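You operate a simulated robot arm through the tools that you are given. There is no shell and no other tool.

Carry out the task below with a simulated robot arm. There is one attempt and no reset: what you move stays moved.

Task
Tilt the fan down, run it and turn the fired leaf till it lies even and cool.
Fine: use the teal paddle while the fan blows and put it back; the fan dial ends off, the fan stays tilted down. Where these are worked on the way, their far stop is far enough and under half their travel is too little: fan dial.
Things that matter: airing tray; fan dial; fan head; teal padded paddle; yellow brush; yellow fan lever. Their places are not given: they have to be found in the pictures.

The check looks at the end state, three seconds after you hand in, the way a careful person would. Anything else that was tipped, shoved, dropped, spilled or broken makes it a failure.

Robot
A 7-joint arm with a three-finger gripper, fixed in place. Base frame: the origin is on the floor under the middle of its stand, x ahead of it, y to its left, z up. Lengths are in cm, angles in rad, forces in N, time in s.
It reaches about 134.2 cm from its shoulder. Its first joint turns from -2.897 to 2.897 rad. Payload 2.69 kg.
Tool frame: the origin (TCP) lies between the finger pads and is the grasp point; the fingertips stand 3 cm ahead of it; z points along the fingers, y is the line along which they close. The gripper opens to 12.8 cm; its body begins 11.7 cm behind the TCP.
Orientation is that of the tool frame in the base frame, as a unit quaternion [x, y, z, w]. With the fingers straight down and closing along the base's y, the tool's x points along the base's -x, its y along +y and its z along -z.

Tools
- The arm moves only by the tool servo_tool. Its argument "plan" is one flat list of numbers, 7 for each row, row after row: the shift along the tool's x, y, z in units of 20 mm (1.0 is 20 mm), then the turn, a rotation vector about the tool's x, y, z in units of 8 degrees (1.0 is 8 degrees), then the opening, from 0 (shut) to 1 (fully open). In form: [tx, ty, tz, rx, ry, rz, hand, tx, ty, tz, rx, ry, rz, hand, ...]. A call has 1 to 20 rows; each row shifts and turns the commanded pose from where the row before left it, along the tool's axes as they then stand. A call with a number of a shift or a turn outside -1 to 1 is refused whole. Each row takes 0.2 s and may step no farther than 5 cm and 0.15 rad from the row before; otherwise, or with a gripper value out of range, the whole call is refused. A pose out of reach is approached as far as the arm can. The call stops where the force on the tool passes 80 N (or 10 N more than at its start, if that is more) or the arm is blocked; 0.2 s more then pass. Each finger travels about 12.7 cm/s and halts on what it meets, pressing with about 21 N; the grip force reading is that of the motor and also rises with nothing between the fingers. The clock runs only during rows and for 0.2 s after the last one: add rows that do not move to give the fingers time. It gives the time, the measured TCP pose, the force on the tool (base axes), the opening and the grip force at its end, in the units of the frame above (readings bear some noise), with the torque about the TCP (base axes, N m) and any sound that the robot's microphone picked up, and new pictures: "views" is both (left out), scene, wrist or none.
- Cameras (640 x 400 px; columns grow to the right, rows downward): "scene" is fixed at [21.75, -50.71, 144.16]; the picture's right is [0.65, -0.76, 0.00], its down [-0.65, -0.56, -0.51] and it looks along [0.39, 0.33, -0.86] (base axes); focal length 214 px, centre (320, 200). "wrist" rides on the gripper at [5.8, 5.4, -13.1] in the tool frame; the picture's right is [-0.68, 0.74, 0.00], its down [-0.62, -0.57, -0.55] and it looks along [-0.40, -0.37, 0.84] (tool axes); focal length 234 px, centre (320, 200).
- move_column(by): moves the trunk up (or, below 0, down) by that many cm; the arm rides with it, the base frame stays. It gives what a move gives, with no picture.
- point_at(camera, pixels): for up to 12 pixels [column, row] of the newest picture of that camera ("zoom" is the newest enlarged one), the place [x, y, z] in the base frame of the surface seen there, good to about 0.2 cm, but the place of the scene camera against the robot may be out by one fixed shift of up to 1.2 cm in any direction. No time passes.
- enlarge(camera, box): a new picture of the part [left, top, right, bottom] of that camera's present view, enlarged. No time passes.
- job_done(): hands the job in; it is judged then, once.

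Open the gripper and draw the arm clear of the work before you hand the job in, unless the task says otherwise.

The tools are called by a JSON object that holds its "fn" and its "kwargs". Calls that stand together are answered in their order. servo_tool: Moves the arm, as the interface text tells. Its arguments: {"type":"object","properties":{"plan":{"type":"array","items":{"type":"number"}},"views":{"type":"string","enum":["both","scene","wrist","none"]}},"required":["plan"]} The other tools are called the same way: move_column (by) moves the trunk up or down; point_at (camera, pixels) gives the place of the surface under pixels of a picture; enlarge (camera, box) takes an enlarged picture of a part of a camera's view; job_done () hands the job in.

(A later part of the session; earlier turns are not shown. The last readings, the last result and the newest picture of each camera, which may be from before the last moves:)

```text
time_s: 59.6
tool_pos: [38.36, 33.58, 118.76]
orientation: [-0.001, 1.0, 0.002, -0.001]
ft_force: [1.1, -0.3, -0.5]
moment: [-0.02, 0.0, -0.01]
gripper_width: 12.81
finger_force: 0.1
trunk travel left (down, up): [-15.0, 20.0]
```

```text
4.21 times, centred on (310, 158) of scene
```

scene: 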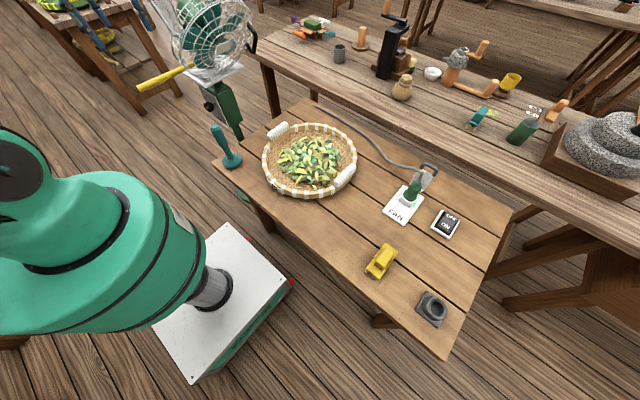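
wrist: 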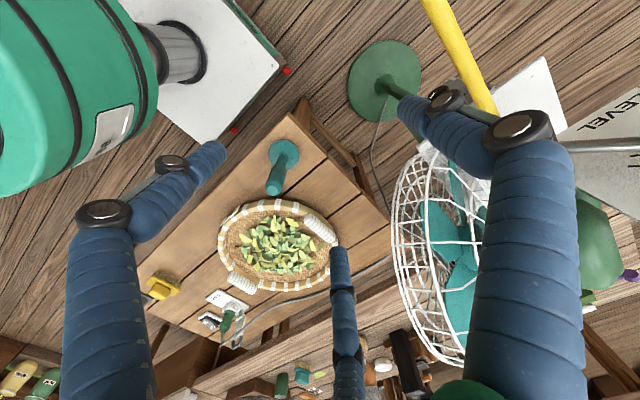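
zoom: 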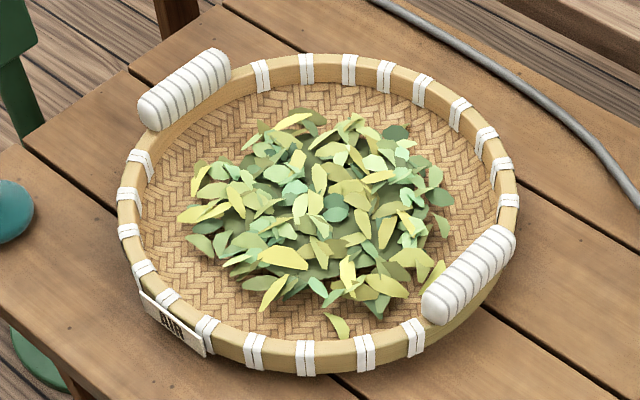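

Blades have moved again, so the fan is running. I move above the paddle and lower to just over the handle top.

{"fn": "servo_tool", "kwargs": {"plan": [-0.283, -0.949, 0, 0, 0, 0, 1, -0.283, -0.949, 0, 0, 0, 0, 1, -0.283, -0.949, 0, 0, 0, 0, 1, -0.283, -0.949, 0, 0, 0, 0, 1, -0.283, -0.949, 0, 0, 0, 0, 1, -0.283, -0.949, 0, 0, 0, 0, 1, -0.283, -0.949, 0, 0, 0, 0, 1, -0.283, -0.949, 0, 0, 0, 0, 1, -0.283, -0.949, 0, 0, 0, 0, 1, 0, 0, 1, 0, 0, 0, 1, 0, 0, 1, 0, 0, 0, 1, 0, 0, 1, 0, 0, 0, 1, 0, 0, 1, 0, 0, 0, 1, 0, 0, 1, 0, 0, 0, 1, 0, 0, 1, 0, 0, 0, 1, 0, 0, 1, 0, 0, 0, 1, 0, 0, 1, 0, 0, 0, 1, 0, 0, 1, 0, 0, 0, 1, 0, 0, 0, 0, 0, 0, 1], "views": "both"}}

{"fn": "enlarge", "kwargs": {"camera": "wrist", "box": [260, 140, 380, 230]}}

{"fn": "point_at", "kwargs": {"camera": "wrist", "pixels": [[322, 205], [315, 205], [330, 205], [322, 213], [322, 197], [328, 190], [335, 175], [318, 198]]}}

```text
time_s: 63.6
tool_pos: [43.53, 16.43, 100.65]
orientation: [-0.001, 1.0, 0.002, 0.0]
ft_force: [-0.5, 0.2, 0.1]
moment: [0.01, -0.01, 0.01]
gripper_width: 12.81
finger_force: 0.0
trunk travel left (down, up): [-15.0, 20.0]
```

scene: 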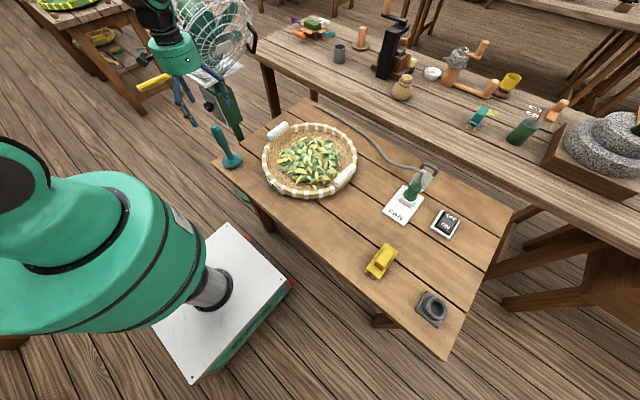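
wrist: 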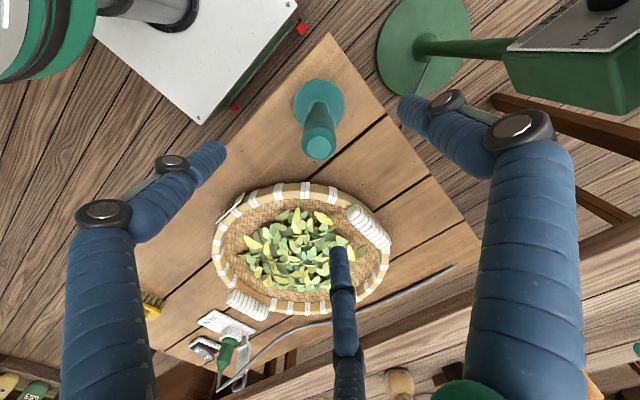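

```text
4.44 times, centred on (320, 185) of wrist
```

zoom: 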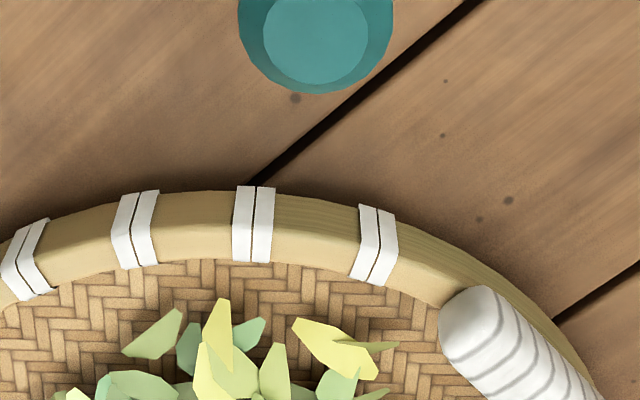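

```text
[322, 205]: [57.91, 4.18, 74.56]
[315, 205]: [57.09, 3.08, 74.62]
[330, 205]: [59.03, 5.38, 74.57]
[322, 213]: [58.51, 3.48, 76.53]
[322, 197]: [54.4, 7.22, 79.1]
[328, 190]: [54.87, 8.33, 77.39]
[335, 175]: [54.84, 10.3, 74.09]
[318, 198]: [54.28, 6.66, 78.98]
```

The handle top shows at (319,147); I measure it precisely before lowering.

{"fn": "point_at", "kwargs": {"camera": "wrist", "pixels": [[319, 147], [310, 147], [328, 147], [319, 156], [319, 138], [319, 125], [319, 104], [300, 100], [340, 100], [319, 84]]}}

```text
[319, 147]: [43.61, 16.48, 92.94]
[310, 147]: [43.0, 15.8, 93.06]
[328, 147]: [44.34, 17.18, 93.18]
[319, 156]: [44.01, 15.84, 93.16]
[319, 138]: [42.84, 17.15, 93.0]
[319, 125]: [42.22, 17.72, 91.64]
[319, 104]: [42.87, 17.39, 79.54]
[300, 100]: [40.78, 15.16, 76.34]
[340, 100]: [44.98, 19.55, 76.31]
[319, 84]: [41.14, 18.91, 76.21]
```

Axis is (43.6, 16.45), right under the TCP. I lower to z≈88.5 and close on the handle.

{"fn": "servo_tool", "kwargs": {"plan": [0, 0, 0.87, 0, 0, 0, 1, 0, 0, 0.87, 0, 0, 0, 1, 0, 0, 0.87, 0, 0, 0, 1, 0, 0, 0.87, 0, 0, 0, 1, 0, 0, 0.87, 0, 0, 0, 1, 0, 0, 0.87, 0, 0, 0, 1, 0, 0, 0.87, 0, 0, 0, 1, 0, 0, 0, 0, 0, 0, 1, 0, 0, 0, 0, 0, 0, 0.4, 0, 0, 0, 0, 0, 0, 0.3, 0, 0, 0, 0, 0, 0, 0.1, 0, 0, 0, 0, 0, 0, 0.1, 0, 0, 0, 0, 0, 0, 0.1], "views": "both"}}

```text
time_s: 66.4
tool_pos: [43.4, 16.61, 88.36]
orientation: [-0.002, 1.0, 0.002, 0.0]
ft_force: [1.4, -1.7, -0.4]
moment: [-0.01, -0.11, -0.03]
gripper_width: 3.24
finger_force: 20.6
trunk travel left (down, up): [-15.0, 20.0]
```

scene: 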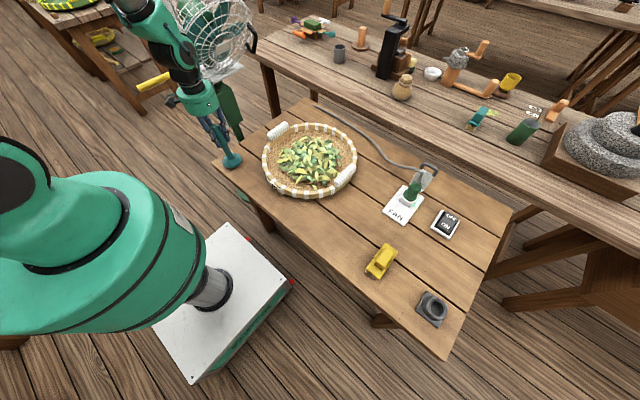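
wrist: 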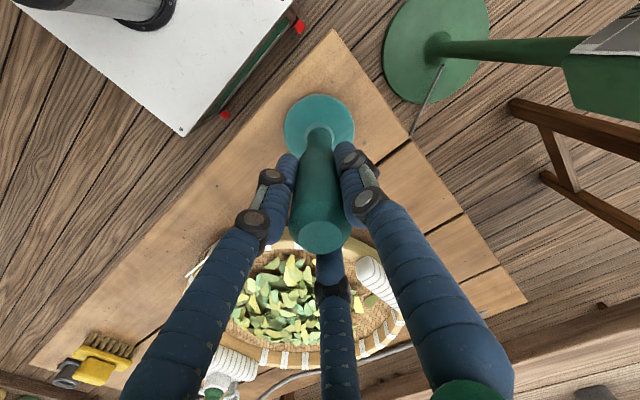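

The handle is held (3.2 cm). I lift straight up about 13 cm and check that the paddle comes along.

{"fn": "servo_tool", "kwargs": {"plan": [0, 0, -0.5, 0, 0, 0, 0.1, 0, 0, -0.9, 0, 0, 0, 0.1, 0, 0, -0.9, 0, 0, 0, 0.1, 0, 0, -0.9, 0, 0, 0, 0.1, 0, 0, -0.9, 0, 0, 0, 0.1, 0, 0, -0.9, 0, 0, 0, 0.1, 0, 0, -0.9, 0, 0, 0, 0.1, 0, 0, -0.6, 0, 0, 0, 0.1, 0, 0, 0, 0, 0, 0, 0.1], "views": "both"}}

```text
time_s: 68.4
tool_pos: [43.53, 16.67, 101.48]
orientation: [-0.002, 1.0, 0.002, 0.0]
ft_force: [0.4, -0.5, -3.3]
moment: [0.02, 0.01, 0.01]
gripper_width: 3.24
finger_force: 21.0
trunk travel left (down, up): [-15.0, 20.0]
```

scene: 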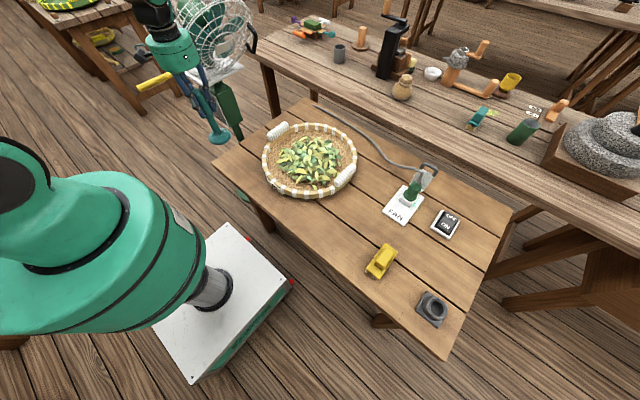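
wrist: 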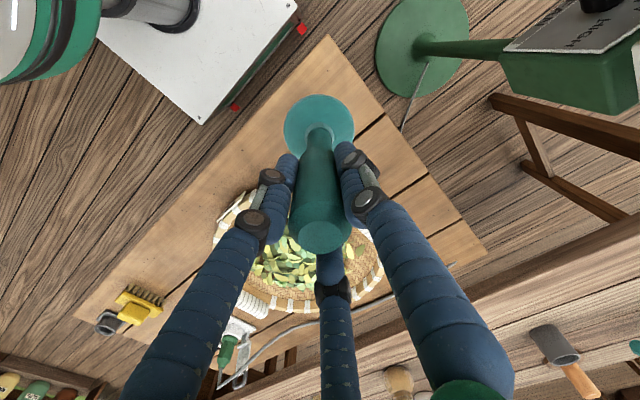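

The paddle is lifted (about 3 N). I carry it over to above the tray centre.

{"fn": "servo_tool", "kwargs": {"plan": [-0.75, -0.936, 0, 0, 0, 0, 0.1, -0.75, -0.936, 0, 0, 0, 0, 0.1, -0.75, -0.936, 0, 0, 0, 0, 0.1, -0.75, -0.936, 0, 0, 0, 0, 0.1, -0.75, -0.936, 0, 0, 0, 0, 0.1, -0.75, -0.936, 0, 0, 0, 0, 0.1, -0.75, -0.936, 0, 0, 0, 0, 0.1, -0.75, -0.936, 0, 0, 0, 0, 0.1, -0.75, -0.936, 0, 0, 0, 0, 0.1, -0.75, -0.936, 0, 0, 0, 0, 0.1, -0.75, -0.936, 0, 0, 0, 0, 0.1, -0.75, -0.936, 0, 0, 0, 0, 0.1, -0.75, -0.936, 0, 0, 0, 0, 0.1, -0.75, -0.936, 0, 0, 0, 0, 0.1, 0, 0, 0, 0, 0, 0, 0.1], "views": "both"}}

{"fn": "enlarge", "kwargs": {"camera": "scene", "box": [250, 90, 370, 205]}}

```text
time_s: 71.6
tool_pos: [64.75, -9.88, 101.28]
orientation: [-0.001, 1.0, 0.001, 0.0]
ft_force: [0.6, -0.5, -4.3]
moment: [0.05, 0.03, -0.03]
gripper_width: 3.22
finger_force: 20.7
trunk travel left (down, up): [-15.0, 20.0]
```

scene: 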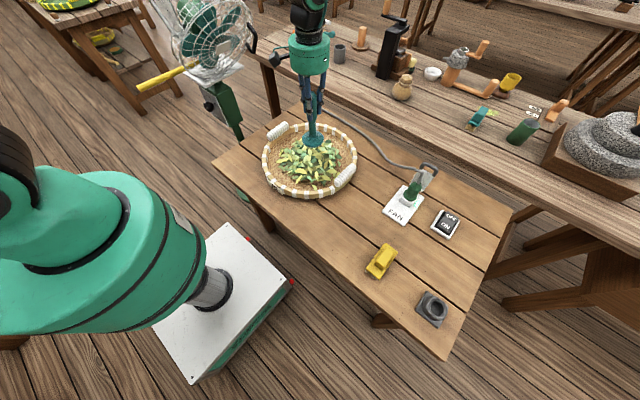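
wrist: 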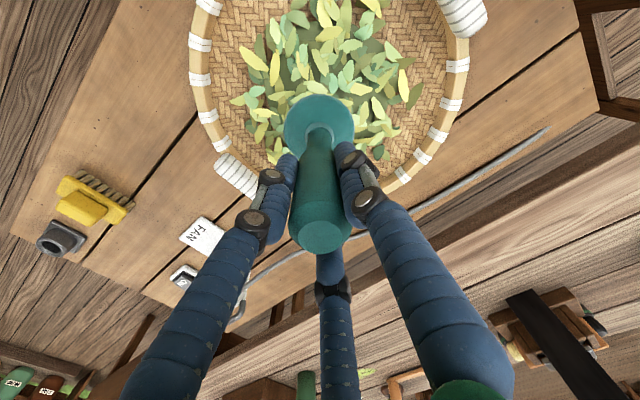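

```text
3.48 times, centred on (310, 148) of scene
```

zoom: 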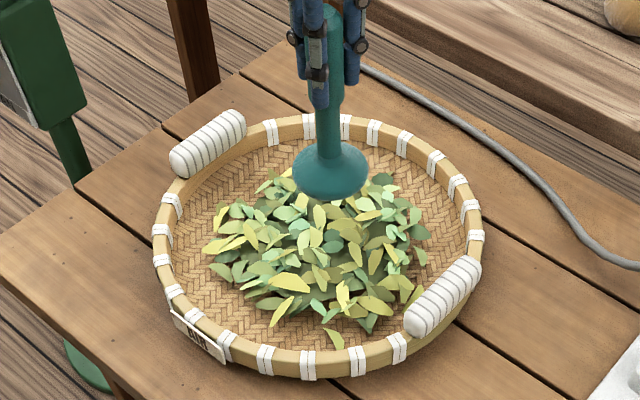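

The paddle hovers over the leaf. I measure tray rim, floor and leaf heights with the wrist camera.

{"fn": "point_at", "kwargs": {"camera": "wrist", "pixels": [[196, 60], [203, 115], [222, 145], [440, 130], [462, 65], [405, 178], [230, 60], [410, 110], [330, 60], [280, 100], [380, 120], [300, 20]]}}

{"fn": "point_at", "kwargs": {"camera": "scene", "pixels": [[275, 185], [300, 150], [330, 165], [320, 180], [290, 185], [283, 145], [340, 140], [300, 170], [345, 175], [315, 165], [312, 143], [270, 165]]}}

```text
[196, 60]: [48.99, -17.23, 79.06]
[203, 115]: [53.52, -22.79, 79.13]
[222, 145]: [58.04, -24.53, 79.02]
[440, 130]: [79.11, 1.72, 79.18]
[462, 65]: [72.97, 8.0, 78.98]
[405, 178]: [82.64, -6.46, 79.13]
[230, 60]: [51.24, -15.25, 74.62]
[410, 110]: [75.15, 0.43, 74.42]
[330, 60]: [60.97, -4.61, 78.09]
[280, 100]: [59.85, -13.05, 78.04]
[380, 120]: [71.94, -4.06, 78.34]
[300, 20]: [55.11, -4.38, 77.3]
```

```text
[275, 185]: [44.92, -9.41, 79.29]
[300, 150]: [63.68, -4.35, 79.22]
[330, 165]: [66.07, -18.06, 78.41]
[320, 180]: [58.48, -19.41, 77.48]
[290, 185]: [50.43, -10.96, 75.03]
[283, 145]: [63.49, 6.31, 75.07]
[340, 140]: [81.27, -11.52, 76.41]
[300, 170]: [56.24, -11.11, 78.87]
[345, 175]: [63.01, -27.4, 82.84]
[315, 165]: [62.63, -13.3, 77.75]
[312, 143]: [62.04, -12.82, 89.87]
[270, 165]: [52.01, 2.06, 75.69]
```

Tray centre is about (65, −8.8), rim radius ≈17.7, floor z≈74.5, leaf mound top ≈78.3; paddle bottom is 14.5 cm below the TCP. I lower into the leaf until the bottom is about 1.5 cm above the floor.

{"fn": "servo_tool", "kwargs": {"plan": [0, 0, 0.9, 0, 0, 0, 0.1, 0, 0, 0.9, 0, 0, 0, 0.1, 0, 0, 0.9, 0, 0, 0, 0.1, 0, 0, 0.9, 0, 0, 0, 0.1, 0, 0, 0.9, 0, 0, 0, 0.1, 0, 0, 0.85, 0, 0, 0, 0.1, 0, 0, 0, 0, 0, 0, 0.1], "views": "both"}}

{"fn": "enlarge", "kwargs": {"camera": "scene", "box": [250, 90, 370, 205]}}

```text
time_s: 73.2
tool_pos: [64.64, -9.76, 90.51]
orientation: [0.0, 1.0, 0.002, -0.001]
ft_force: [-0.1, -0.4, -3.3]
moment: [-0.01, 0.02, -0.05]
gripper_width: 3.22
finger_force: 21.0
trunk travel left (down, up): [-15.0, 20.0]
```

scene: 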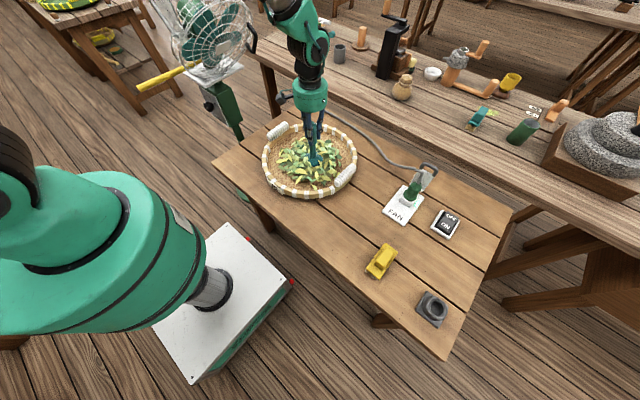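
wrist: 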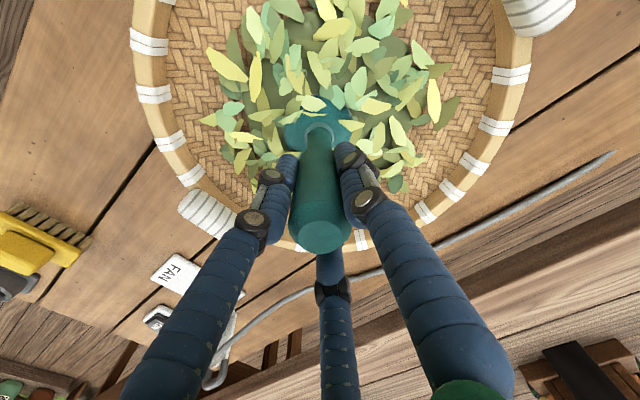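

```text
3.48 times, centred on (310, 148) of scene
```

zoom: 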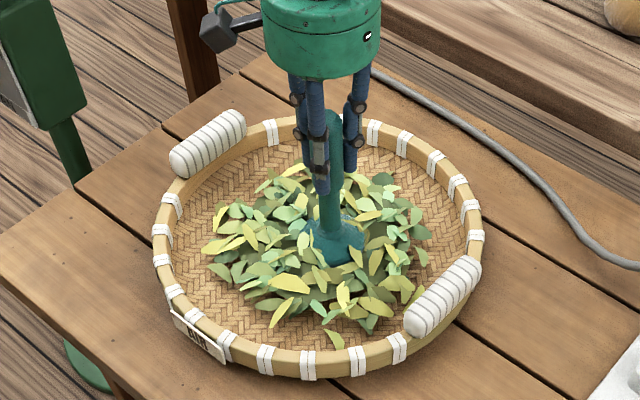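

The leaves offer no resistance. I lower slightly (bottom ≈1 cm over the floor) and start a circular turning stroke of 6 cm radius around the mound.

{"fn": "servo_tool", "kwargs": {"plan": [0, 0, 0.3, 0, 0, 0, 0.1, -1, 0, 0, 0, 0, 0, 0.1, -1, 0, 0, 0, 0, 0, 0.1, -1, 0, 0, 0, 0, 0, 0.1, 0.147, 0.927, 0, 0, 0, 0, 0.1, 0.426, 0.836, 0, 0, 0, 0, 0.1, 0.664, 0.664, 0, 0, 0, 0, 0.1, 0.836, 0.426, 0, 0, 0, 0, 0.1, 0.927, 0.147, 0, 0, 0, 0, 0.1, 0.927, -0.147, 0, 0, 0, 0, 0.1, 0.836, -0.426, 0, 0, 0, 0, 0.1, 0.664, -0.664, 0, 0, 0, 0, 0.1, 0.426, -0.836, 0, 0, 0, 0, 0.1, 0.147, -0.927, 0, 0, 0, 0, 0.1, -0.147, -0.927, 0, 0, 0, 0, 0.1, -0.426, -0.836, 0, 0, 0, 0, 0.1, -0.664, -0.664, 0, 0, 0, 0, 0.1, -0.836, -0.426, 0, 0, 0, 0, 0.1, -0.927, -0.147, 0, 0, 0, 0, 0.1, -0.927, 0.147, 0, 0, 0, 0, 0.1], "views": "both"}}

{"fn": "enlarge", "kwargs": {"camera": "scene", "box": [250, 90, 370, 205]}}

```text
time_s: 77.4
tool_pos: [66.54, -15.14, 90.04]
orientation: [0.0, 1.0, 0.002, 0.0]
ft_force: [-0.3, -0.8, -3.1]
moment: [0.02, 0.0, 0.01]
gripper_width: 3.24
finger_force: 20.5
trunk travel left (down, up): [-15.0, 20.0]
```

scene: 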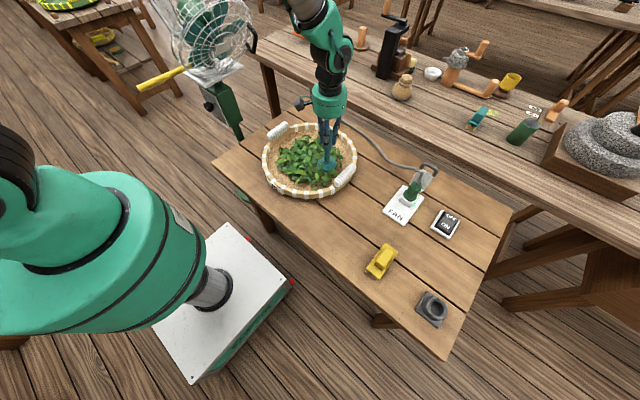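
wrist: 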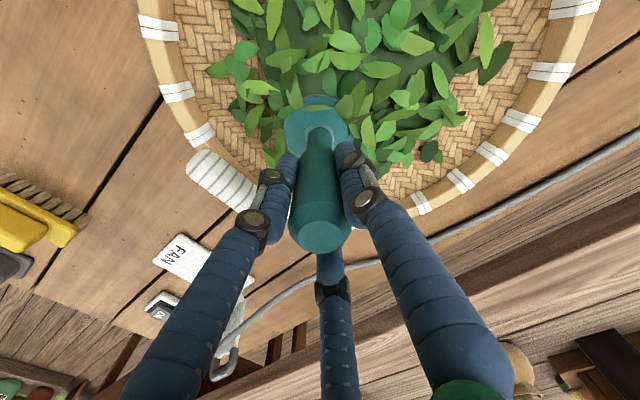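

```text
3.48 times, centred on (310, 148) of scene
```

zoom: 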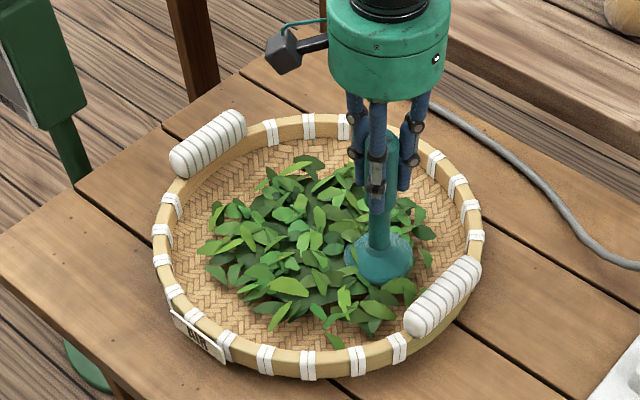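

The leaf turned from yellowish to green after the stroke, so turning in the wind is having its effect. I measure leaf heights to judge evenness.

{"fn": "point_at", "kwargs": {"camera": "wrist", "pixels": [[330, 60], [280, 100], [380, 120], [300, 20], [350, 70], [400, 80], [440, 60], [260, 60], [370, 20], [430, 110], [280, 60], [340, 40]]}}

{"fn": "point_at", "kwargs": {"camera": "scene", "pixels": [[300, 150], [300, 160], [290, 155], [295, 170], [310, 165], [315, 155], [320, 180], [285, 165], [305, 175], [310, 150], [320, 150], [300, 140]]}}

```text
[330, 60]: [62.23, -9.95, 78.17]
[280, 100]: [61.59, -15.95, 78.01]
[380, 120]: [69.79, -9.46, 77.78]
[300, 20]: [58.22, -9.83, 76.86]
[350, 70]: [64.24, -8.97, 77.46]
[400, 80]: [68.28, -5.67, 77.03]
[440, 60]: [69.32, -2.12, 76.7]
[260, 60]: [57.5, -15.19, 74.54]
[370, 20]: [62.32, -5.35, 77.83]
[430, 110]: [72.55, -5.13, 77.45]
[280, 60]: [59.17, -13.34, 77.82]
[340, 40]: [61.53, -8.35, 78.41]
```

```text
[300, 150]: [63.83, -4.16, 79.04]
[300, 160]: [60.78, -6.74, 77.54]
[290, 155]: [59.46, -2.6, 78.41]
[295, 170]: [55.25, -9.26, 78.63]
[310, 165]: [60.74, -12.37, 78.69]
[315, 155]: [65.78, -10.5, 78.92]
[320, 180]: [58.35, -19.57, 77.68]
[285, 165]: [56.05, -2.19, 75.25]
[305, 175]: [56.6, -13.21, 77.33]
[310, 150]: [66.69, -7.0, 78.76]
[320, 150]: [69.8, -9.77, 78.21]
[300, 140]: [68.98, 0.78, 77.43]
```

Heights are similar across; I finish this circle, then widen to a 9 cm circle to work the outer leaf as well.

{"fn": "servo_tool", "kwargs": {"plan": [-0.836, 0.426, 0, 0, 0, 0, 0.1, -0.664, 0.664, 0, 0, 0, 0, 0.1, -0.426, 0.836, 0, 0, 0, 0, 0.1, -0.147, 0.927, 0, 0, 0, 0, 0.1, -0.75, 0, 0, 0, 0, 0, 0.1, -0.75, 0, 0, 0, 0, 0, 0.1, 0.098, 0.936, 0, 0, 0, 0, 0.1, 0.291, 0.895, 0, 0, 0, 0, 0.1, 0.47, 0.815, 0, 0, 0, 0, 0.1, 0.63, 0.699, 0, 0, 0, 0, 0.1, 0.761, 0.553, 0, 0, 0, 0, 0.1, 0.86, 0.383, 0, 0, 0, 0, 0.1, 0.92, 0.196, 0, 0, 0, 0, 0.1, 0.941, 0, 0, 0, 0, 0, 0.1, 0.92, -0.196, 0, 0, 0, 0, 0.1, 0.86, -0.383, 0, 0, 0, 0, 0.1, 0.761, -0.553, 0, 0, 0, 0, 0.1, 0.63, -0.699, 0, 0, 0, 0, 0.1, 0.47, -0.815, 0, 0, 0, 0, 0.1, 0.291, -0.895, 0, 0, 0, 0, 0.1], "views": "both"}}

{"fn": "enlarge", "kwargs": {"camera": "scene", "box": [250, 90, 370, 205]}}

```text
time_s: 81.6
tool_pos: [55.94, -7.57, 89.99]
orientation: [-0.002, 1.0, 0.002, 0.0]
ft_force: [0.5, 0.7, -3.8]
moment: [0.01, 0.01, 0.0]
gripper_width: 3.25
finger_force: 21.1
trunk travel left (down, up): [-15.0, 20.0]
```

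scene: 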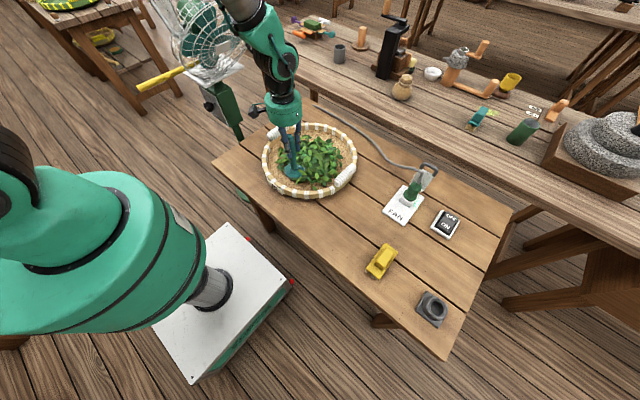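
wrist: 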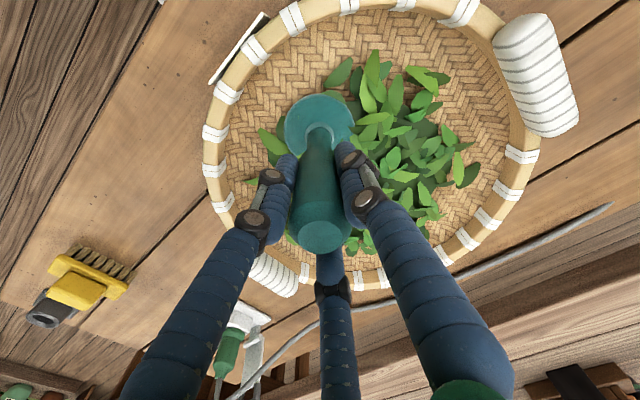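

```text
3.48 times, centred on (310, 148) of scene
```

zoom: 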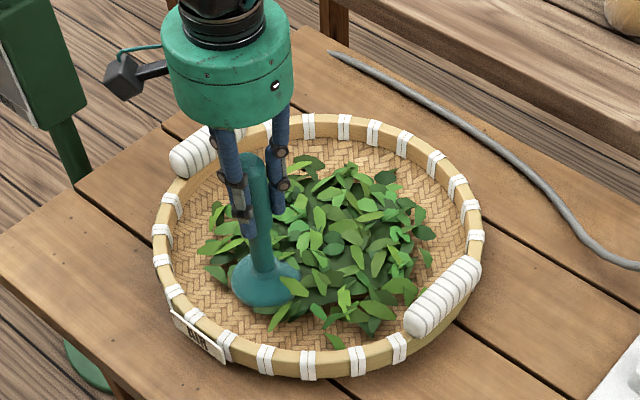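

The whole bed looks green now. I complete the outer circle and come back in across the middle so that every part is turned.

{"fn": "servo_tool", "kwargs": {"plan": [0.098, -0.936, 0, 0, 0, 0, 0.1, -0.098, -0.936, 0, 0, 0, 0, 0.1, -0.291, -0.895, 0, 0, 0, 0, 0.1, -0.47, -0.815, 0, 0, 0, 0, 0.1, -0.63, -0.699, 0, 0, 0, 0, 0.1, -0.761, -0.553, 0, 0, 0, 0, 0.1, -0.86, -0.383, 0, 0, 0, 0, 0.1, -0.92, -0.196, 0, 0, 0, 0, 0.1, -0.941, 0, 0, 0, 0, 0, 0.1, -0.92, 0.196, 0, 0, 0, 0, 0.1, -0.86, 0.383, 0, 0, 0, 0, 0.1, -0.761, 0.553, 0, 0, 0, 0, 0.1, -0.63, 0.699, 0, 0, 0, 0, 0.1, -0.47, 0.815, 0, 0, 0, 0, 0.1, -0.291, 0.895, 0, 0, 0, 0, 0.1, -0.098, 0.936, 0, 0, 0, 0, 0.1, 0.9, 0, 0, 0, 0, 0, 0.1, 0.9, 0, 0, 0, 0, 0, 0.1, 0.9, 0, 0, 0, 0, 0, 0.1, 0.9, 0, 0, 0, 0, 0, 0.1], "views": "both"}}

{"fn": "enlarge", "kwargs": {"camera": "scene", "box": [250, 90, 370, 205]}}

```text
time_s: 85.8
tool_pos: [66.6, -9.57, 90.01]
orientation: [-0.001, 1.0, 0.002, 0.001]
ft_force: [1.5, -0.8, -3.1]
moment: [0.02, 0.01, -0.03]
gripper_width: 3.23
finger_force: 20.8
trunk travel left (down, up): [-15.0, 20.0]
```

scene: 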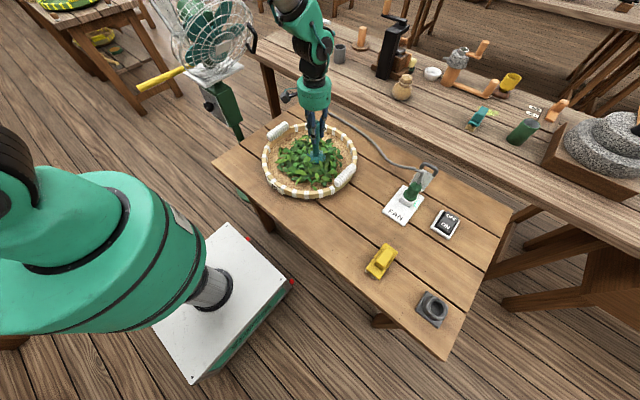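
wrist: 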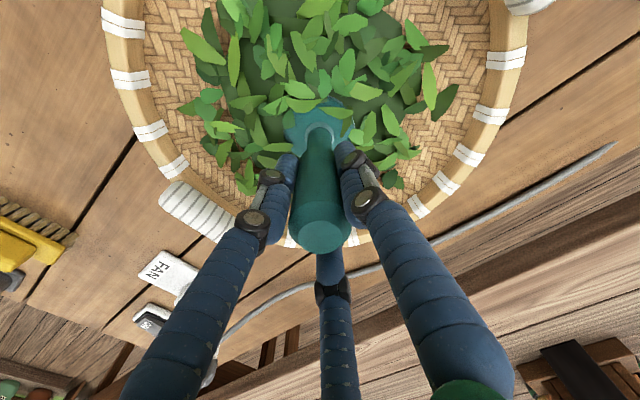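

```text
3.48 times, centred on (310, 148) of scene
```

zoom: 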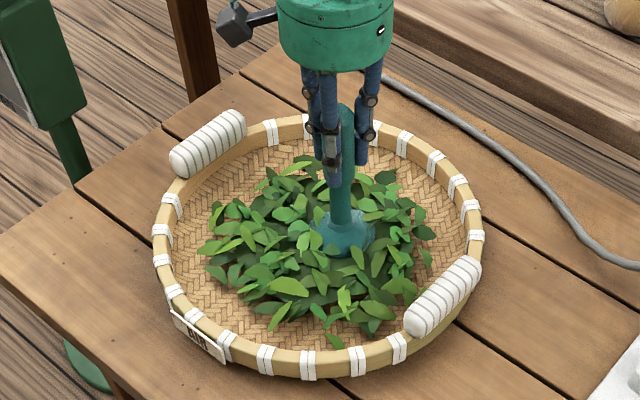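

The colour holds steady green. I add a zigzag pass through the middle to be thorough, then I'll lift and compare.

{"fn": "servo_tool", "kwargs": {"plan": [0, -0.9, 0, 0, 0, 0, 0.1, 0, -0.9, 0, 0, 0, 0, 0.1, 0.95, 0, 0, 0, 0, 0, 0.1, 0.95, 0, 0, 0, 0, 0, 0.1, 0.95, 0, 0, 0, 0, 0, 0.1, 0.95, 0, 0, 0, 0, 0, 0.1, 0, 0.9, 0, 0, 0, 0, 0.1, 0, 0.9, 0, 0, 0, 0, 0.1, -0.95, 0, 0, 0, 0, 0, 0.1, -0.95, 0, 0, 0, 0, 0, 0.1, -0.95, 0, 0, 0, 0, 0, 0.1, -0.95, 0, 0, 0, 0, 0, 0.1, 0, 0.9, 0, 0, 0, 0, 0.1, 0, 0.9, 0, 0, 0, 0, 0.1, 0.95, 0, 0, 0, 0, 0, 0.1, 0.95, 0, 0, 0, 0, 0, 0.1, 0.95, 0, 0, 0, 0, 0, 0.1, 0, -0.9, 0, 0, 0, 0, 0.1, 0, -0.9, 0, 0, 0, 0, 0.1], "views": "scene"}}

{"fn": "enlarge", "kwargs": {"camera": "scene", "box": [130, 0, 290, 125]}}

```text
time_s: 89.8
tool_pos: [60.78, -9.58, 90.18]
orientation: [-0.001, 1.0, 0.001, 0.0]
ft_force: [-0.1, -0.1, -3.7]
moment: [0.01, 0.0, 0.01]
gripper_width: 3.24
finger_force: 20.4
trunk travel left (down, up): [-15.0, 20.0]
```

scene: 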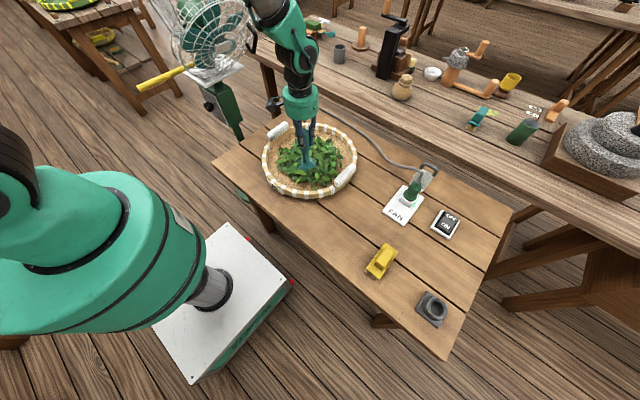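

```text
3.20 times, centred on (210, 62) of scene
```

zoom: 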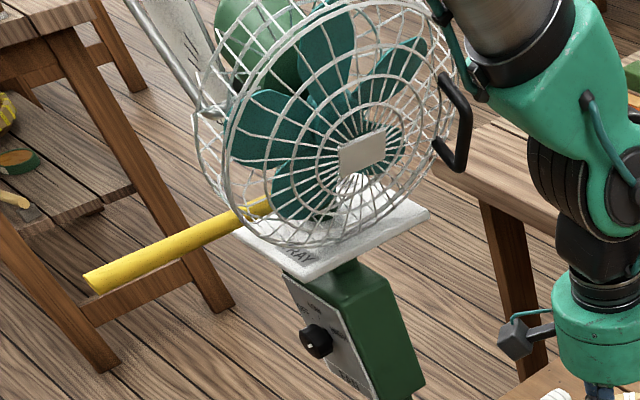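

The forearm appears near the fan in this view, so I check its true distance from the cage before lifting.

{"fn": "point_at", "kwargs": {"camera": "scene", "pixels": [[252, 3], [262, 5], [275, 15], [285, 25], [270, 30], [295, 50], [300, 75], [250, 12], [246, 30], [240, 15], [225, 20], [280, 5]]}}

{"fn": "enlarge", "kwargs": {"camera": "scene", "box": [200, 0, 340, 110]}}

```text
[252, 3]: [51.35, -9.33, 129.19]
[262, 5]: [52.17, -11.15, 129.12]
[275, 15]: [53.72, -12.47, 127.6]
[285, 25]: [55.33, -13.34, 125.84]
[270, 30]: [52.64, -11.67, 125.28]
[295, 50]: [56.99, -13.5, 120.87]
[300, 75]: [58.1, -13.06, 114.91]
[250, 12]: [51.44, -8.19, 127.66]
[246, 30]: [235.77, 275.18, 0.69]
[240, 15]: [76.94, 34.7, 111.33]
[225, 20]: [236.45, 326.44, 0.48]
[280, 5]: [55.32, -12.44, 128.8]
```

```text
3.64 times, centred on (270, 55) of scene
```

zoom: 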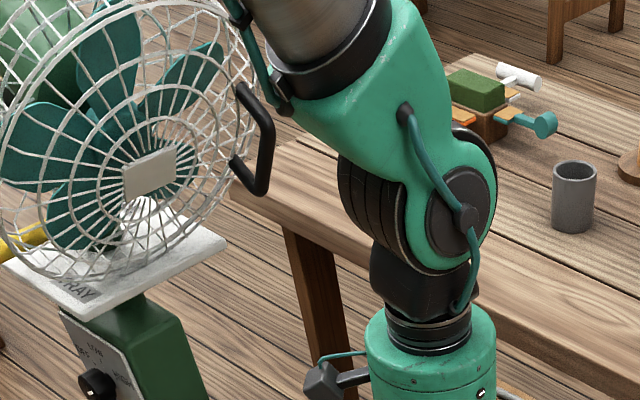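

The forearm is at y≈−10, far from the fan. I lift the paddle clear of the tray and look at the leaf.

{"fn": "servo_tool", "kwargs": {"plan": [0, 0, -0.9, 0, 0, 0, 0.1, 0, 0, -0.9, 0, 0, 0, 0.1, 0, 0, -0.9, 0, 0, 0, 0.1, 0, 0, -0.9, 0, 0, 0, 0.1, 0, 0, -0.9, 0, 0, 0, 0.1, 0, 0, -0.9, 0, 0, 0, 0.1, 0, 0, 0, 0, 0, 0, 0.1], "views": "both"}}

{"fn": "enlarge", "kwargs": {"camera": "scene", "box": [250, 110, 370, 205]}}

{"fn": "enlarge", "kwargs": {"camera": "wrist", "box": [160, 0, 480, 200]}}

```text
time_s: 91.4
tool_pos: [60.75, -9.71, 100.87]
orientation: [0.0, 1.0, 0.002, 0.0]
ft_force: [-1.4, -1.1, -3.2]
moment: [0.02, -0.01, 0.0]
gripper_width: 3.26
finger_force: 20.8
trunk travel left (down, up): [-15.0, 20.0]
```

scene: 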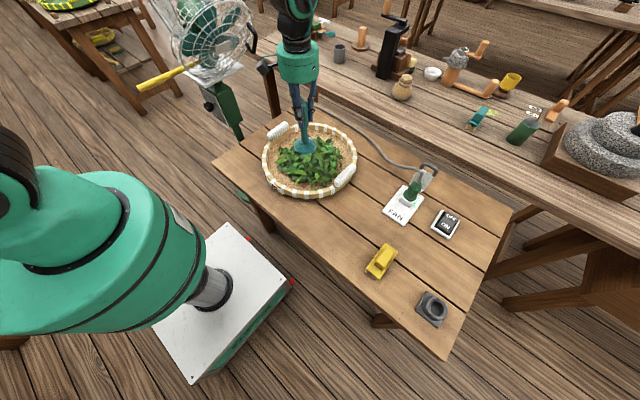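
wrist: 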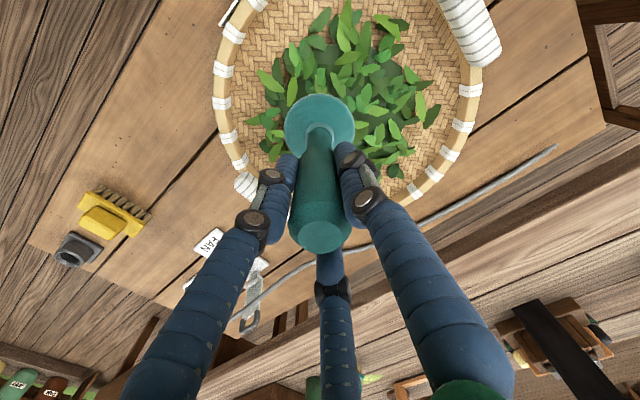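

```text
4.21 times, centred on (310, 158) of scene
```

zoom: 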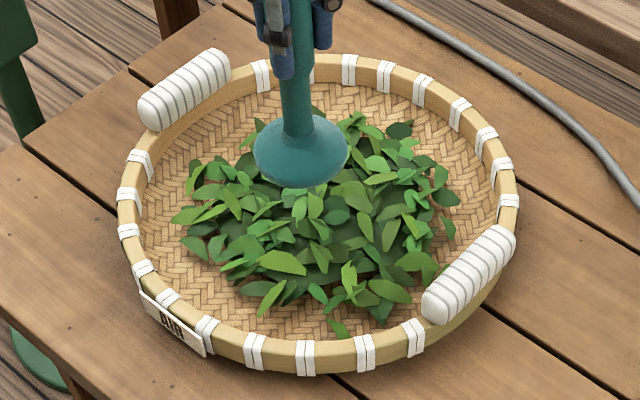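

```text
2.00 times, centred on (320, 100) of wrist
```

zoom: 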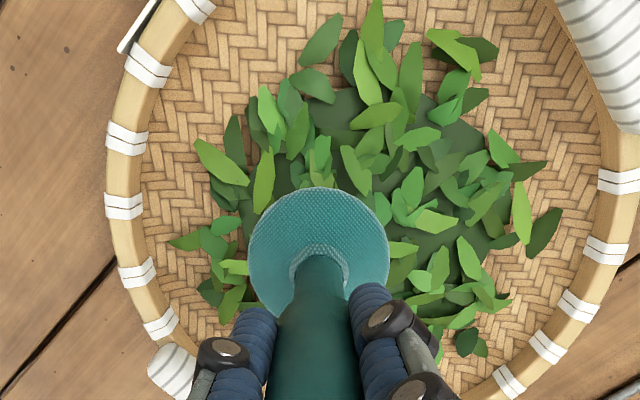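

The leaf is green all over and slightly wider spread than at the start. I compare heights with the start (about 78.0–78.3 then).

{"fn": "point_at", "kwargs": {"camera": "wrist", "pixels": [[345, 60], [300, 70], [380, 110], [330, 20], [355, 80], [400, 90], [370, 50], [280, 90], [370, 75], [385, 130], [295, 60], [390, 65]]}}

{"fn": "point_at", "kwargs": {"camera": "scene", "pixels": [[310, 160], [290, 165], [330, 165], [320, 180], [300, 170], [315, 165], [295, 165], [322, 160], [310, 175], [328, 150], [318, 172], [290, 155]]}}

```text
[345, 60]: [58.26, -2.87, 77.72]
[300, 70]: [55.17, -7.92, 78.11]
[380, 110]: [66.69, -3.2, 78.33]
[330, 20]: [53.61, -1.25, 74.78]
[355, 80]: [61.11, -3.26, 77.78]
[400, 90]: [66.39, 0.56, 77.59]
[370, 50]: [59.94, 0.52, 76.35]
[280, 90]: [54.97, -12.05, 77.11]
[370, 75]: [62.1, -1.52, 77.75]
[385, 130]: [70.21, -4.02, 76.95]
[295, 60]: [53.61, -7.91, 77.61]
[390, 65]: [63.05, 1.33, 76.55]
```

```text
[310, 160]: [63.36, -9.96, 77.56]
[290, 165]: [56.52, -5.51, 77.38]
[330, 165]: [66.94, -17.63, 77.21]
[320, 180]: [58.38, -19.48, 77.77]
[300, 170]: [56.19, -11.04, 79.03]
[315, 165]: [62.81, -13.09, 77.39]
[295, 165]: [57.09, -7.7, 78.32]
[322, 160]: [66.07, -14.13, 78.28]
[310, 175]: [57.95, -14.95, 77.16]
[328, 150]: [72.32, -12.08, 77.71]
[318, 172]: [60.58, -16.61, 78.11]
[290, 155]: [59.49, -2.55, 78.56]
```

Heights are level (about 77–78 across), and nothing has changed since the first passes, so the leaf is settled. I carry the paddle back above its place at (43.5, 16.6).

{"fn": "servo_tool", "kwargs": {"plan": [0.618, 0.941, 0, 0, 0, 0, 0.1, 0.618, 0.941, 0, 0, 0, 0, 0.1, 0.618, 0.941, 0, 0, 0, 0, 0.1, 0.618, 0.941, 0, 0, 0, 0, 0.1, 0.618, 0.941, 0, 0, 0, 0, 0.1, 0.618, 0.941, 0, 0, 0, 0, 0.1, 0.618, 0.941, 0, 0, 0, 0, 0.1, 0.618, 0.941, 0, 0, 0, 0, 0.1, 0.618, 0.941, 0, 0, 0, 0, 0.1, 0.618, 0.941, 0, 0, 0, 0, 0.1, 0.618, 0.941, 0, 0, 0, 0, 0.1, 0.618, 0.941, 0, 0, 0, 0, 0.1, 0.618, 0.941, 0, 0, 0, 0, 0.1, 0.618, 0.941, 0, 0, 0, 0, 0.1, 0, 0, 0, 0, 0, 0, 0.1], "views": "both"}}

```text
time_s: 94.6
tool_pos: [43.44, 16.48, 101.04]
orientation: [-0.001, 1.0, 0.001, 0.0]
ft_force: [-0.5, 0.7, -3.1]
moment: [-0.02, 0.01, -0.02]
gripper_width: 3.28
finger_force: 21.0
trunk travel left (down, up): [-15.0, 20.0]
```

scene: 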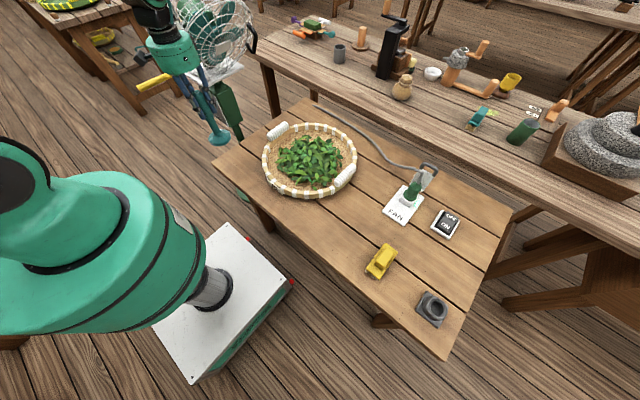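
wrist: 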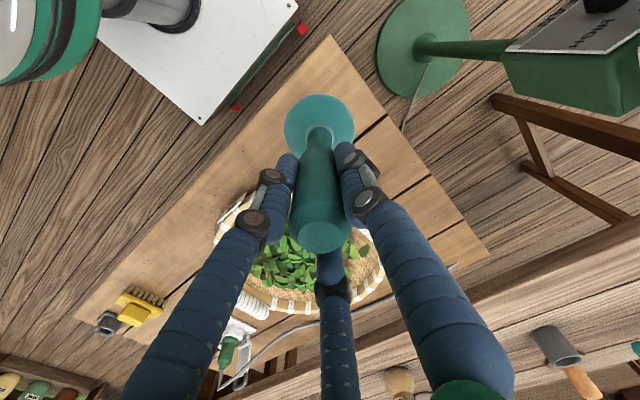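

The paddle is above its spot. I lower it close to the table first, then gently the last half centimetre.

{"fn": "servo_tool", "kwargs": {"plan": [0, 0, 1, 0, 0, 0, 0.1, 0, 0, 1, 0, 0, 0, 0.1, 0, 0, 1, 0, 0, 0, 0.1, 0, 0, 1, 0, 0, 0, 0.1, 0, 0, 0.9, 0, 0, 0, 0.1, 0, 0, 0.7, 0, 0, 0, 0.1, 0, 0, 0.4, 0, 0, 0, 0.1, 0, 0, 0.15, 0, 0, 0, 0.1, 0, 0, 0, 0, 0, 0, 0.1], "views": "none"}}

```text
time_s: 96.6
tool_pos: [43.28, 16.59, 88.53]
orientation: [-0.001, 1.0, 0.002, 0.0]
ft_force: [-0.2, -0.3, -2.5]
moment: [0.02, -0.01, -0.02]
gripper_width: 3.26
finger_force: 20.7
trunk travel left (down, up): [-15.0, 20.0]
```

At z 88.53 the force still shows nearly the whole weight; I lower another 2–3 mm in tiny steps to touch the table.

{"fn": "servo_tool", "kwargs": {"plan": [0, 0, 0.05, 0, 0, 0, 0.1, 0, 0, 0.04, 0, 0, 0, 0.1, 0, 0, 0, 0, 0, 0, 0.1], "views": "wrist"}}

```text
time_s: 97.4
tool_pos: [43.26, 16.65, 88.62]
orientation: [-0.001, 1.0, 0.002, 0.0]
ft_force: [-2.9, -7.1, 23.7]
moment: [-0.31, 0.24, 0.05]
gripper_width: 3.28
finger_force: 21.2
trunk travel left (down, up): [-15.0, 20.0]
```

wrist: 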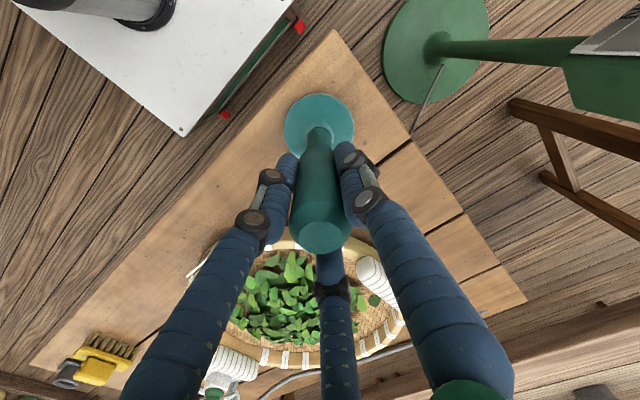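

The disc touched the table (reaction +24 N). I ease up a hair and open the fingers.

{"fn": "servo_tool", "kwargs": {"plan": [0, 0, -0.04, 0, 0, 0, 0.1, 0, 0, 0, 0, 0, 0, 0.1, 0, 0, 0, 0, 0, 0, 0.4, 0, 0, 0, 0, 0, 0, 0.7, 0, 0, 0, 0, 0, 0, 1, 0, 0, 0, 0, 0, 0, 1, 0, 0, 0, 0, 0, 0, 1], "views": "both"}}

{"fn": "point_at", "kwargs": {"camera": "wrist", "pixels": [[320, 237], [320, 180], [320, 130], [300, 110], [340, 110], [320, 100]]}}

```text
time_s: 99.0
tool_pos: [43.28, 16.66, 88.49]
orientation: [0.0, 1.0, 0.002, 0.0]
ft_force: [0.6, 1.5, 0.3]
moment: [0.0, 0.0, -0.01]
gripper_width: 12.8
finger_force: 0.1
trunk travel left (down, up): [-15.0, 20.0]
```

scene: 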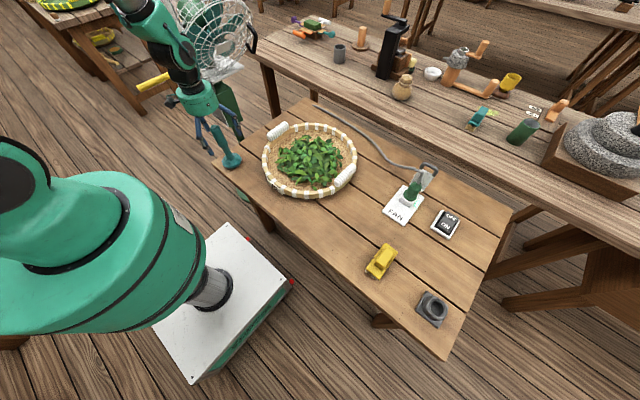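
wrist: 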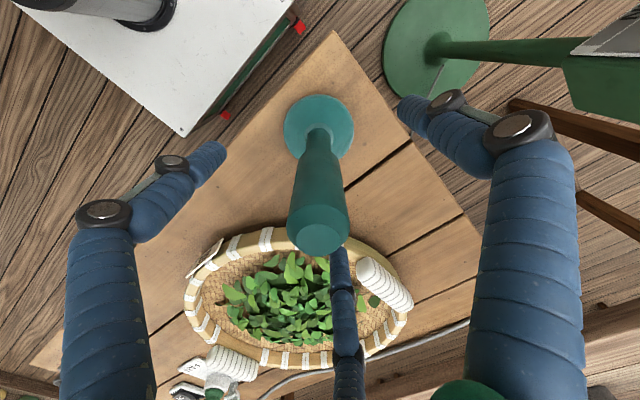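

```text
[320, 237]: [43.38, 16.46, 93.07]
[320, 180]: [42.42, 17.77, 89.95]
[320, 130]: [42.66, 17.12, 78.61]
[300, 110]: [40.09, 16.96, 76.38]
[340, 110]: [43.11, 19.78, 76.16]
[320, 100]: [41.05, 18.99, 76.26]
```

The paddle stands upright at (43.4, 16.5), where it was. I rise straight up off it.

{"fn": "servo_tool", "kwargs": {"plan": [0, 0, -0.95, 0, 0, 0, 1, 0, 0, -0.95, 0, 0, 0, 1, 0, 0, -0.95, 0, 0, 0, 1, 0, 0, -0.95, 0, 0, 0, 1, 0, 0, -0.95, 0, 0, 0, 1, 0, 0, -0.95, 0, 0, 0, 1, 0, 0, -0.95, 0, 0, 0, 1, 0, 0, -0.95, 0, 0, 0, 1, 0, 0, -0.95, 0, 0, 0, 1, 0, 0, -0.95, 0, 0, 0, 1, 0, 0, -0.95, 0, 0, 0, 1, 0, 0, -0.95, 0, 0, 0, 1, 0, 0, -0.95, 0, 0, 0, 1, 0, 0, -0.95, 0, 0, 0, 1, 0, 0, -0.95, 0, 0, 0, 1, 0, 0, -0.95, 0, 0, 0, 1], "views": "scene"}}

{"fn": "enlarge", "kwargs": {"camera": "scene", "box": [190, 100, 350, 200]}}

```text
time_s: 102.4
tool_pos: [43.14, 16.57, 118.94]
orientation: [-0.001, 1.0, 0.001, 0.0]
ft_force: [-0.3, -0.5, -0.7]
moment: [-0.03, 0.0, 0.02]
gripper_width: 12.8
finger_force: 0.1
trunk travel left (down, up): [-15.0, 20.0]
```

scene: 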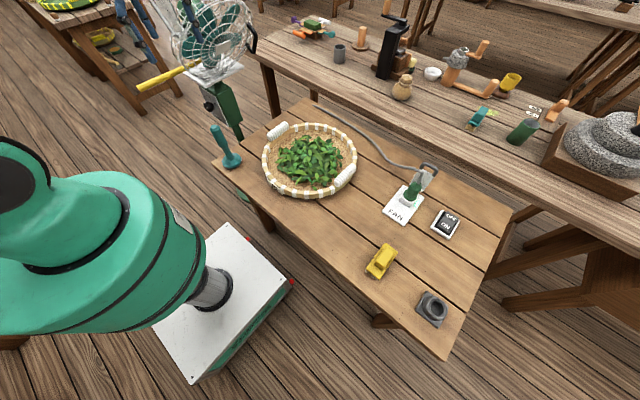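

```text
4.00 times, centred on (270, 150) of scene
```

zoom: 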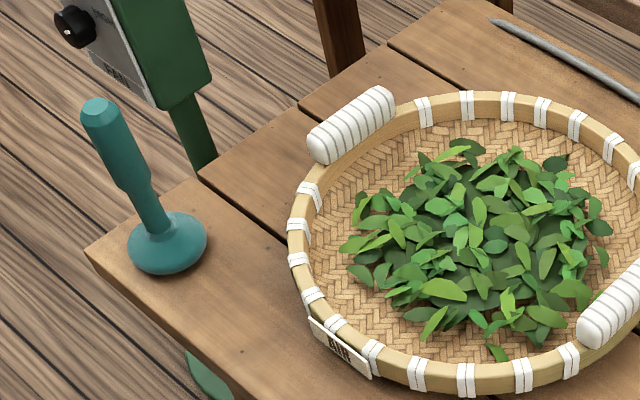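

The paddle stands exactly where it was and the leaf is green. I traverse left toward y≈66 at this height to go back to the dial.

{"fn": "servo_tool", "kwargs": {"plan": [0.12, 0.95, 0, 0, 0, 0, 1, 0.12, 0.95, 0, 0, 0, 0, 1, 0.12, 0.95, 0, 0, 0, 0, 1, 0.12, 0.95, 0, 0, 0, 0, 1, 0.12, 0.95, 0, 0, 0, 0, 1, 0.12, 0.95, 0, 0, 0, 0, 1, 0.12, 0.95, 0, 0, 0, 0, 1, 0.12, 0.95, 0, 0, 0, 0, 1, 0.12, 0.95, 0, 0, 0, 0, 1, 0.12, 0.95, 0, 0, 0, 0, 1, 0.12, 0.95, 0, 0, 0, 0, 1, 0.12, 0.95, 0, 0, 0, 0, 1, 0.12, 0.95, 0, 0, 0, 0, 1, 0.12, 0.95, 0, 0, 0, 0, 1, 0.12, 0.95, 0, 0, 0, 0, 1, 0.12, 0.95, 0, 0, 0, 0, 1, 0.12, 0.95, 0, 0, 0, 0, 1, 0.12, 0.95, 0, 0, 0, 0, 1, 0.12, 0.95, 0, 0, 0, 0, 1, 0.12, 0.95, 0, 0, 0, 0, 1], "views": "wrist"}}

```text
time_s: 106.6
tool_pos: [38.49, 54.4, 118.88]
orientation: [-0.001, 1.0, 0.002, 0.0]
ft_force: [0.1, 0.7, -0.1]
moment: [0.01, 0.02, 0.01]
gripper_width: 12.81
finger_force: 0.1
trunk travel left (down, up): [-15.0, 20.0]
```

wrist: 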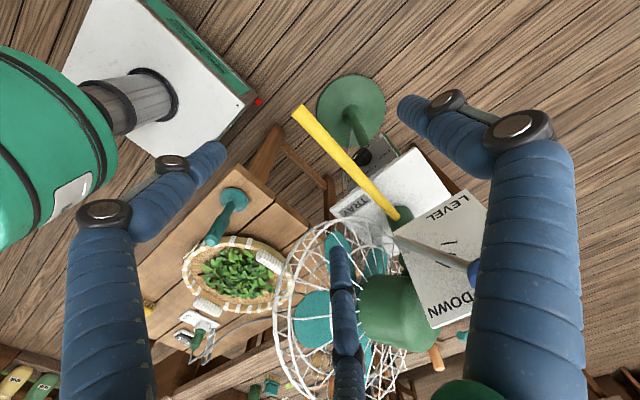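

All clear; I continue to y≈66 and turn the tool to point along +x again.

{"fn": "servo_tool", "kwargs": {"plan": [0, 0.97, 0, 0, 0, 0, 1, 0, 0.97, 0, 0, 0, 0, 1, 0, 0.97, 0, 0, 0, 0, 1, 0, 0.97, 0, 0, 0, 0, 1, 0, 0.97, 0, 0, 0, 0, 1, 0, 0.97, 0, 0, 0, 0, 1, 0, 0, 0, 0, -0.9375, 0, 1, 0, 0, 0, 0, -0.9375, 0, 1, 0, 0, 0, 0, -0.9375, 0, 1, 0, 0, 0, 0, -0.9375, 0, 1, 0, 0, 0, 0, -0.9375, 0, 1, 0, 0, 0, 0, -0.9375, 0, 1, 0, 0, 0, 0, -0.9375, 0, 1, 0, 0, 0, 0, -0.9375, 0, 1, 0, 0, 0, 0, -0.9375, 0, 1, 0, 0, 0, 0, -0.9375, 0, 1, 0, 0, 0, 0, -0.9375, 0, 1, 0, 0, 0, 0, -0.9375, 0, 1], "views": "both"}}

```text
time_s: 110.4
tool_pos: [38.47, 66.26, 118.98]
orientation: [0.0, 0.706, 0.002, 0.708]
ft_force: [0.6, -0.7, 0.6]
moment: [0.0, 0.02, 0.01]
gripper_width: 12.82
finger_force: 0.1
trunk travel left (down, up): [-15.0, 20.0]
```

scene: 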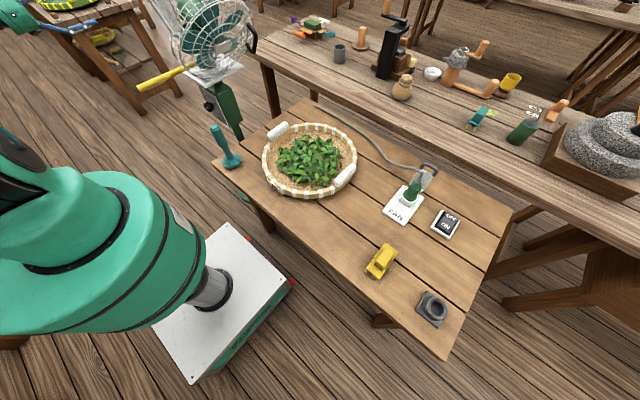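
wrist: 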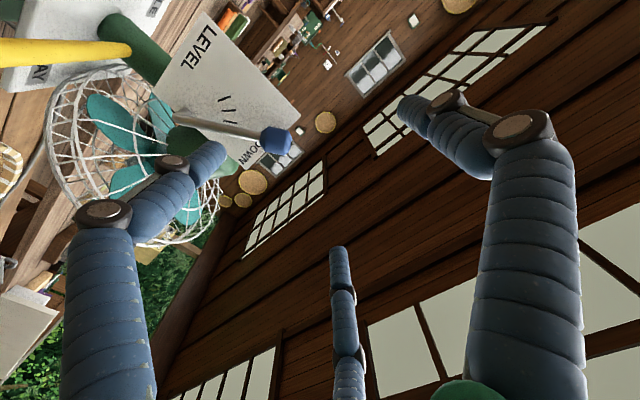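

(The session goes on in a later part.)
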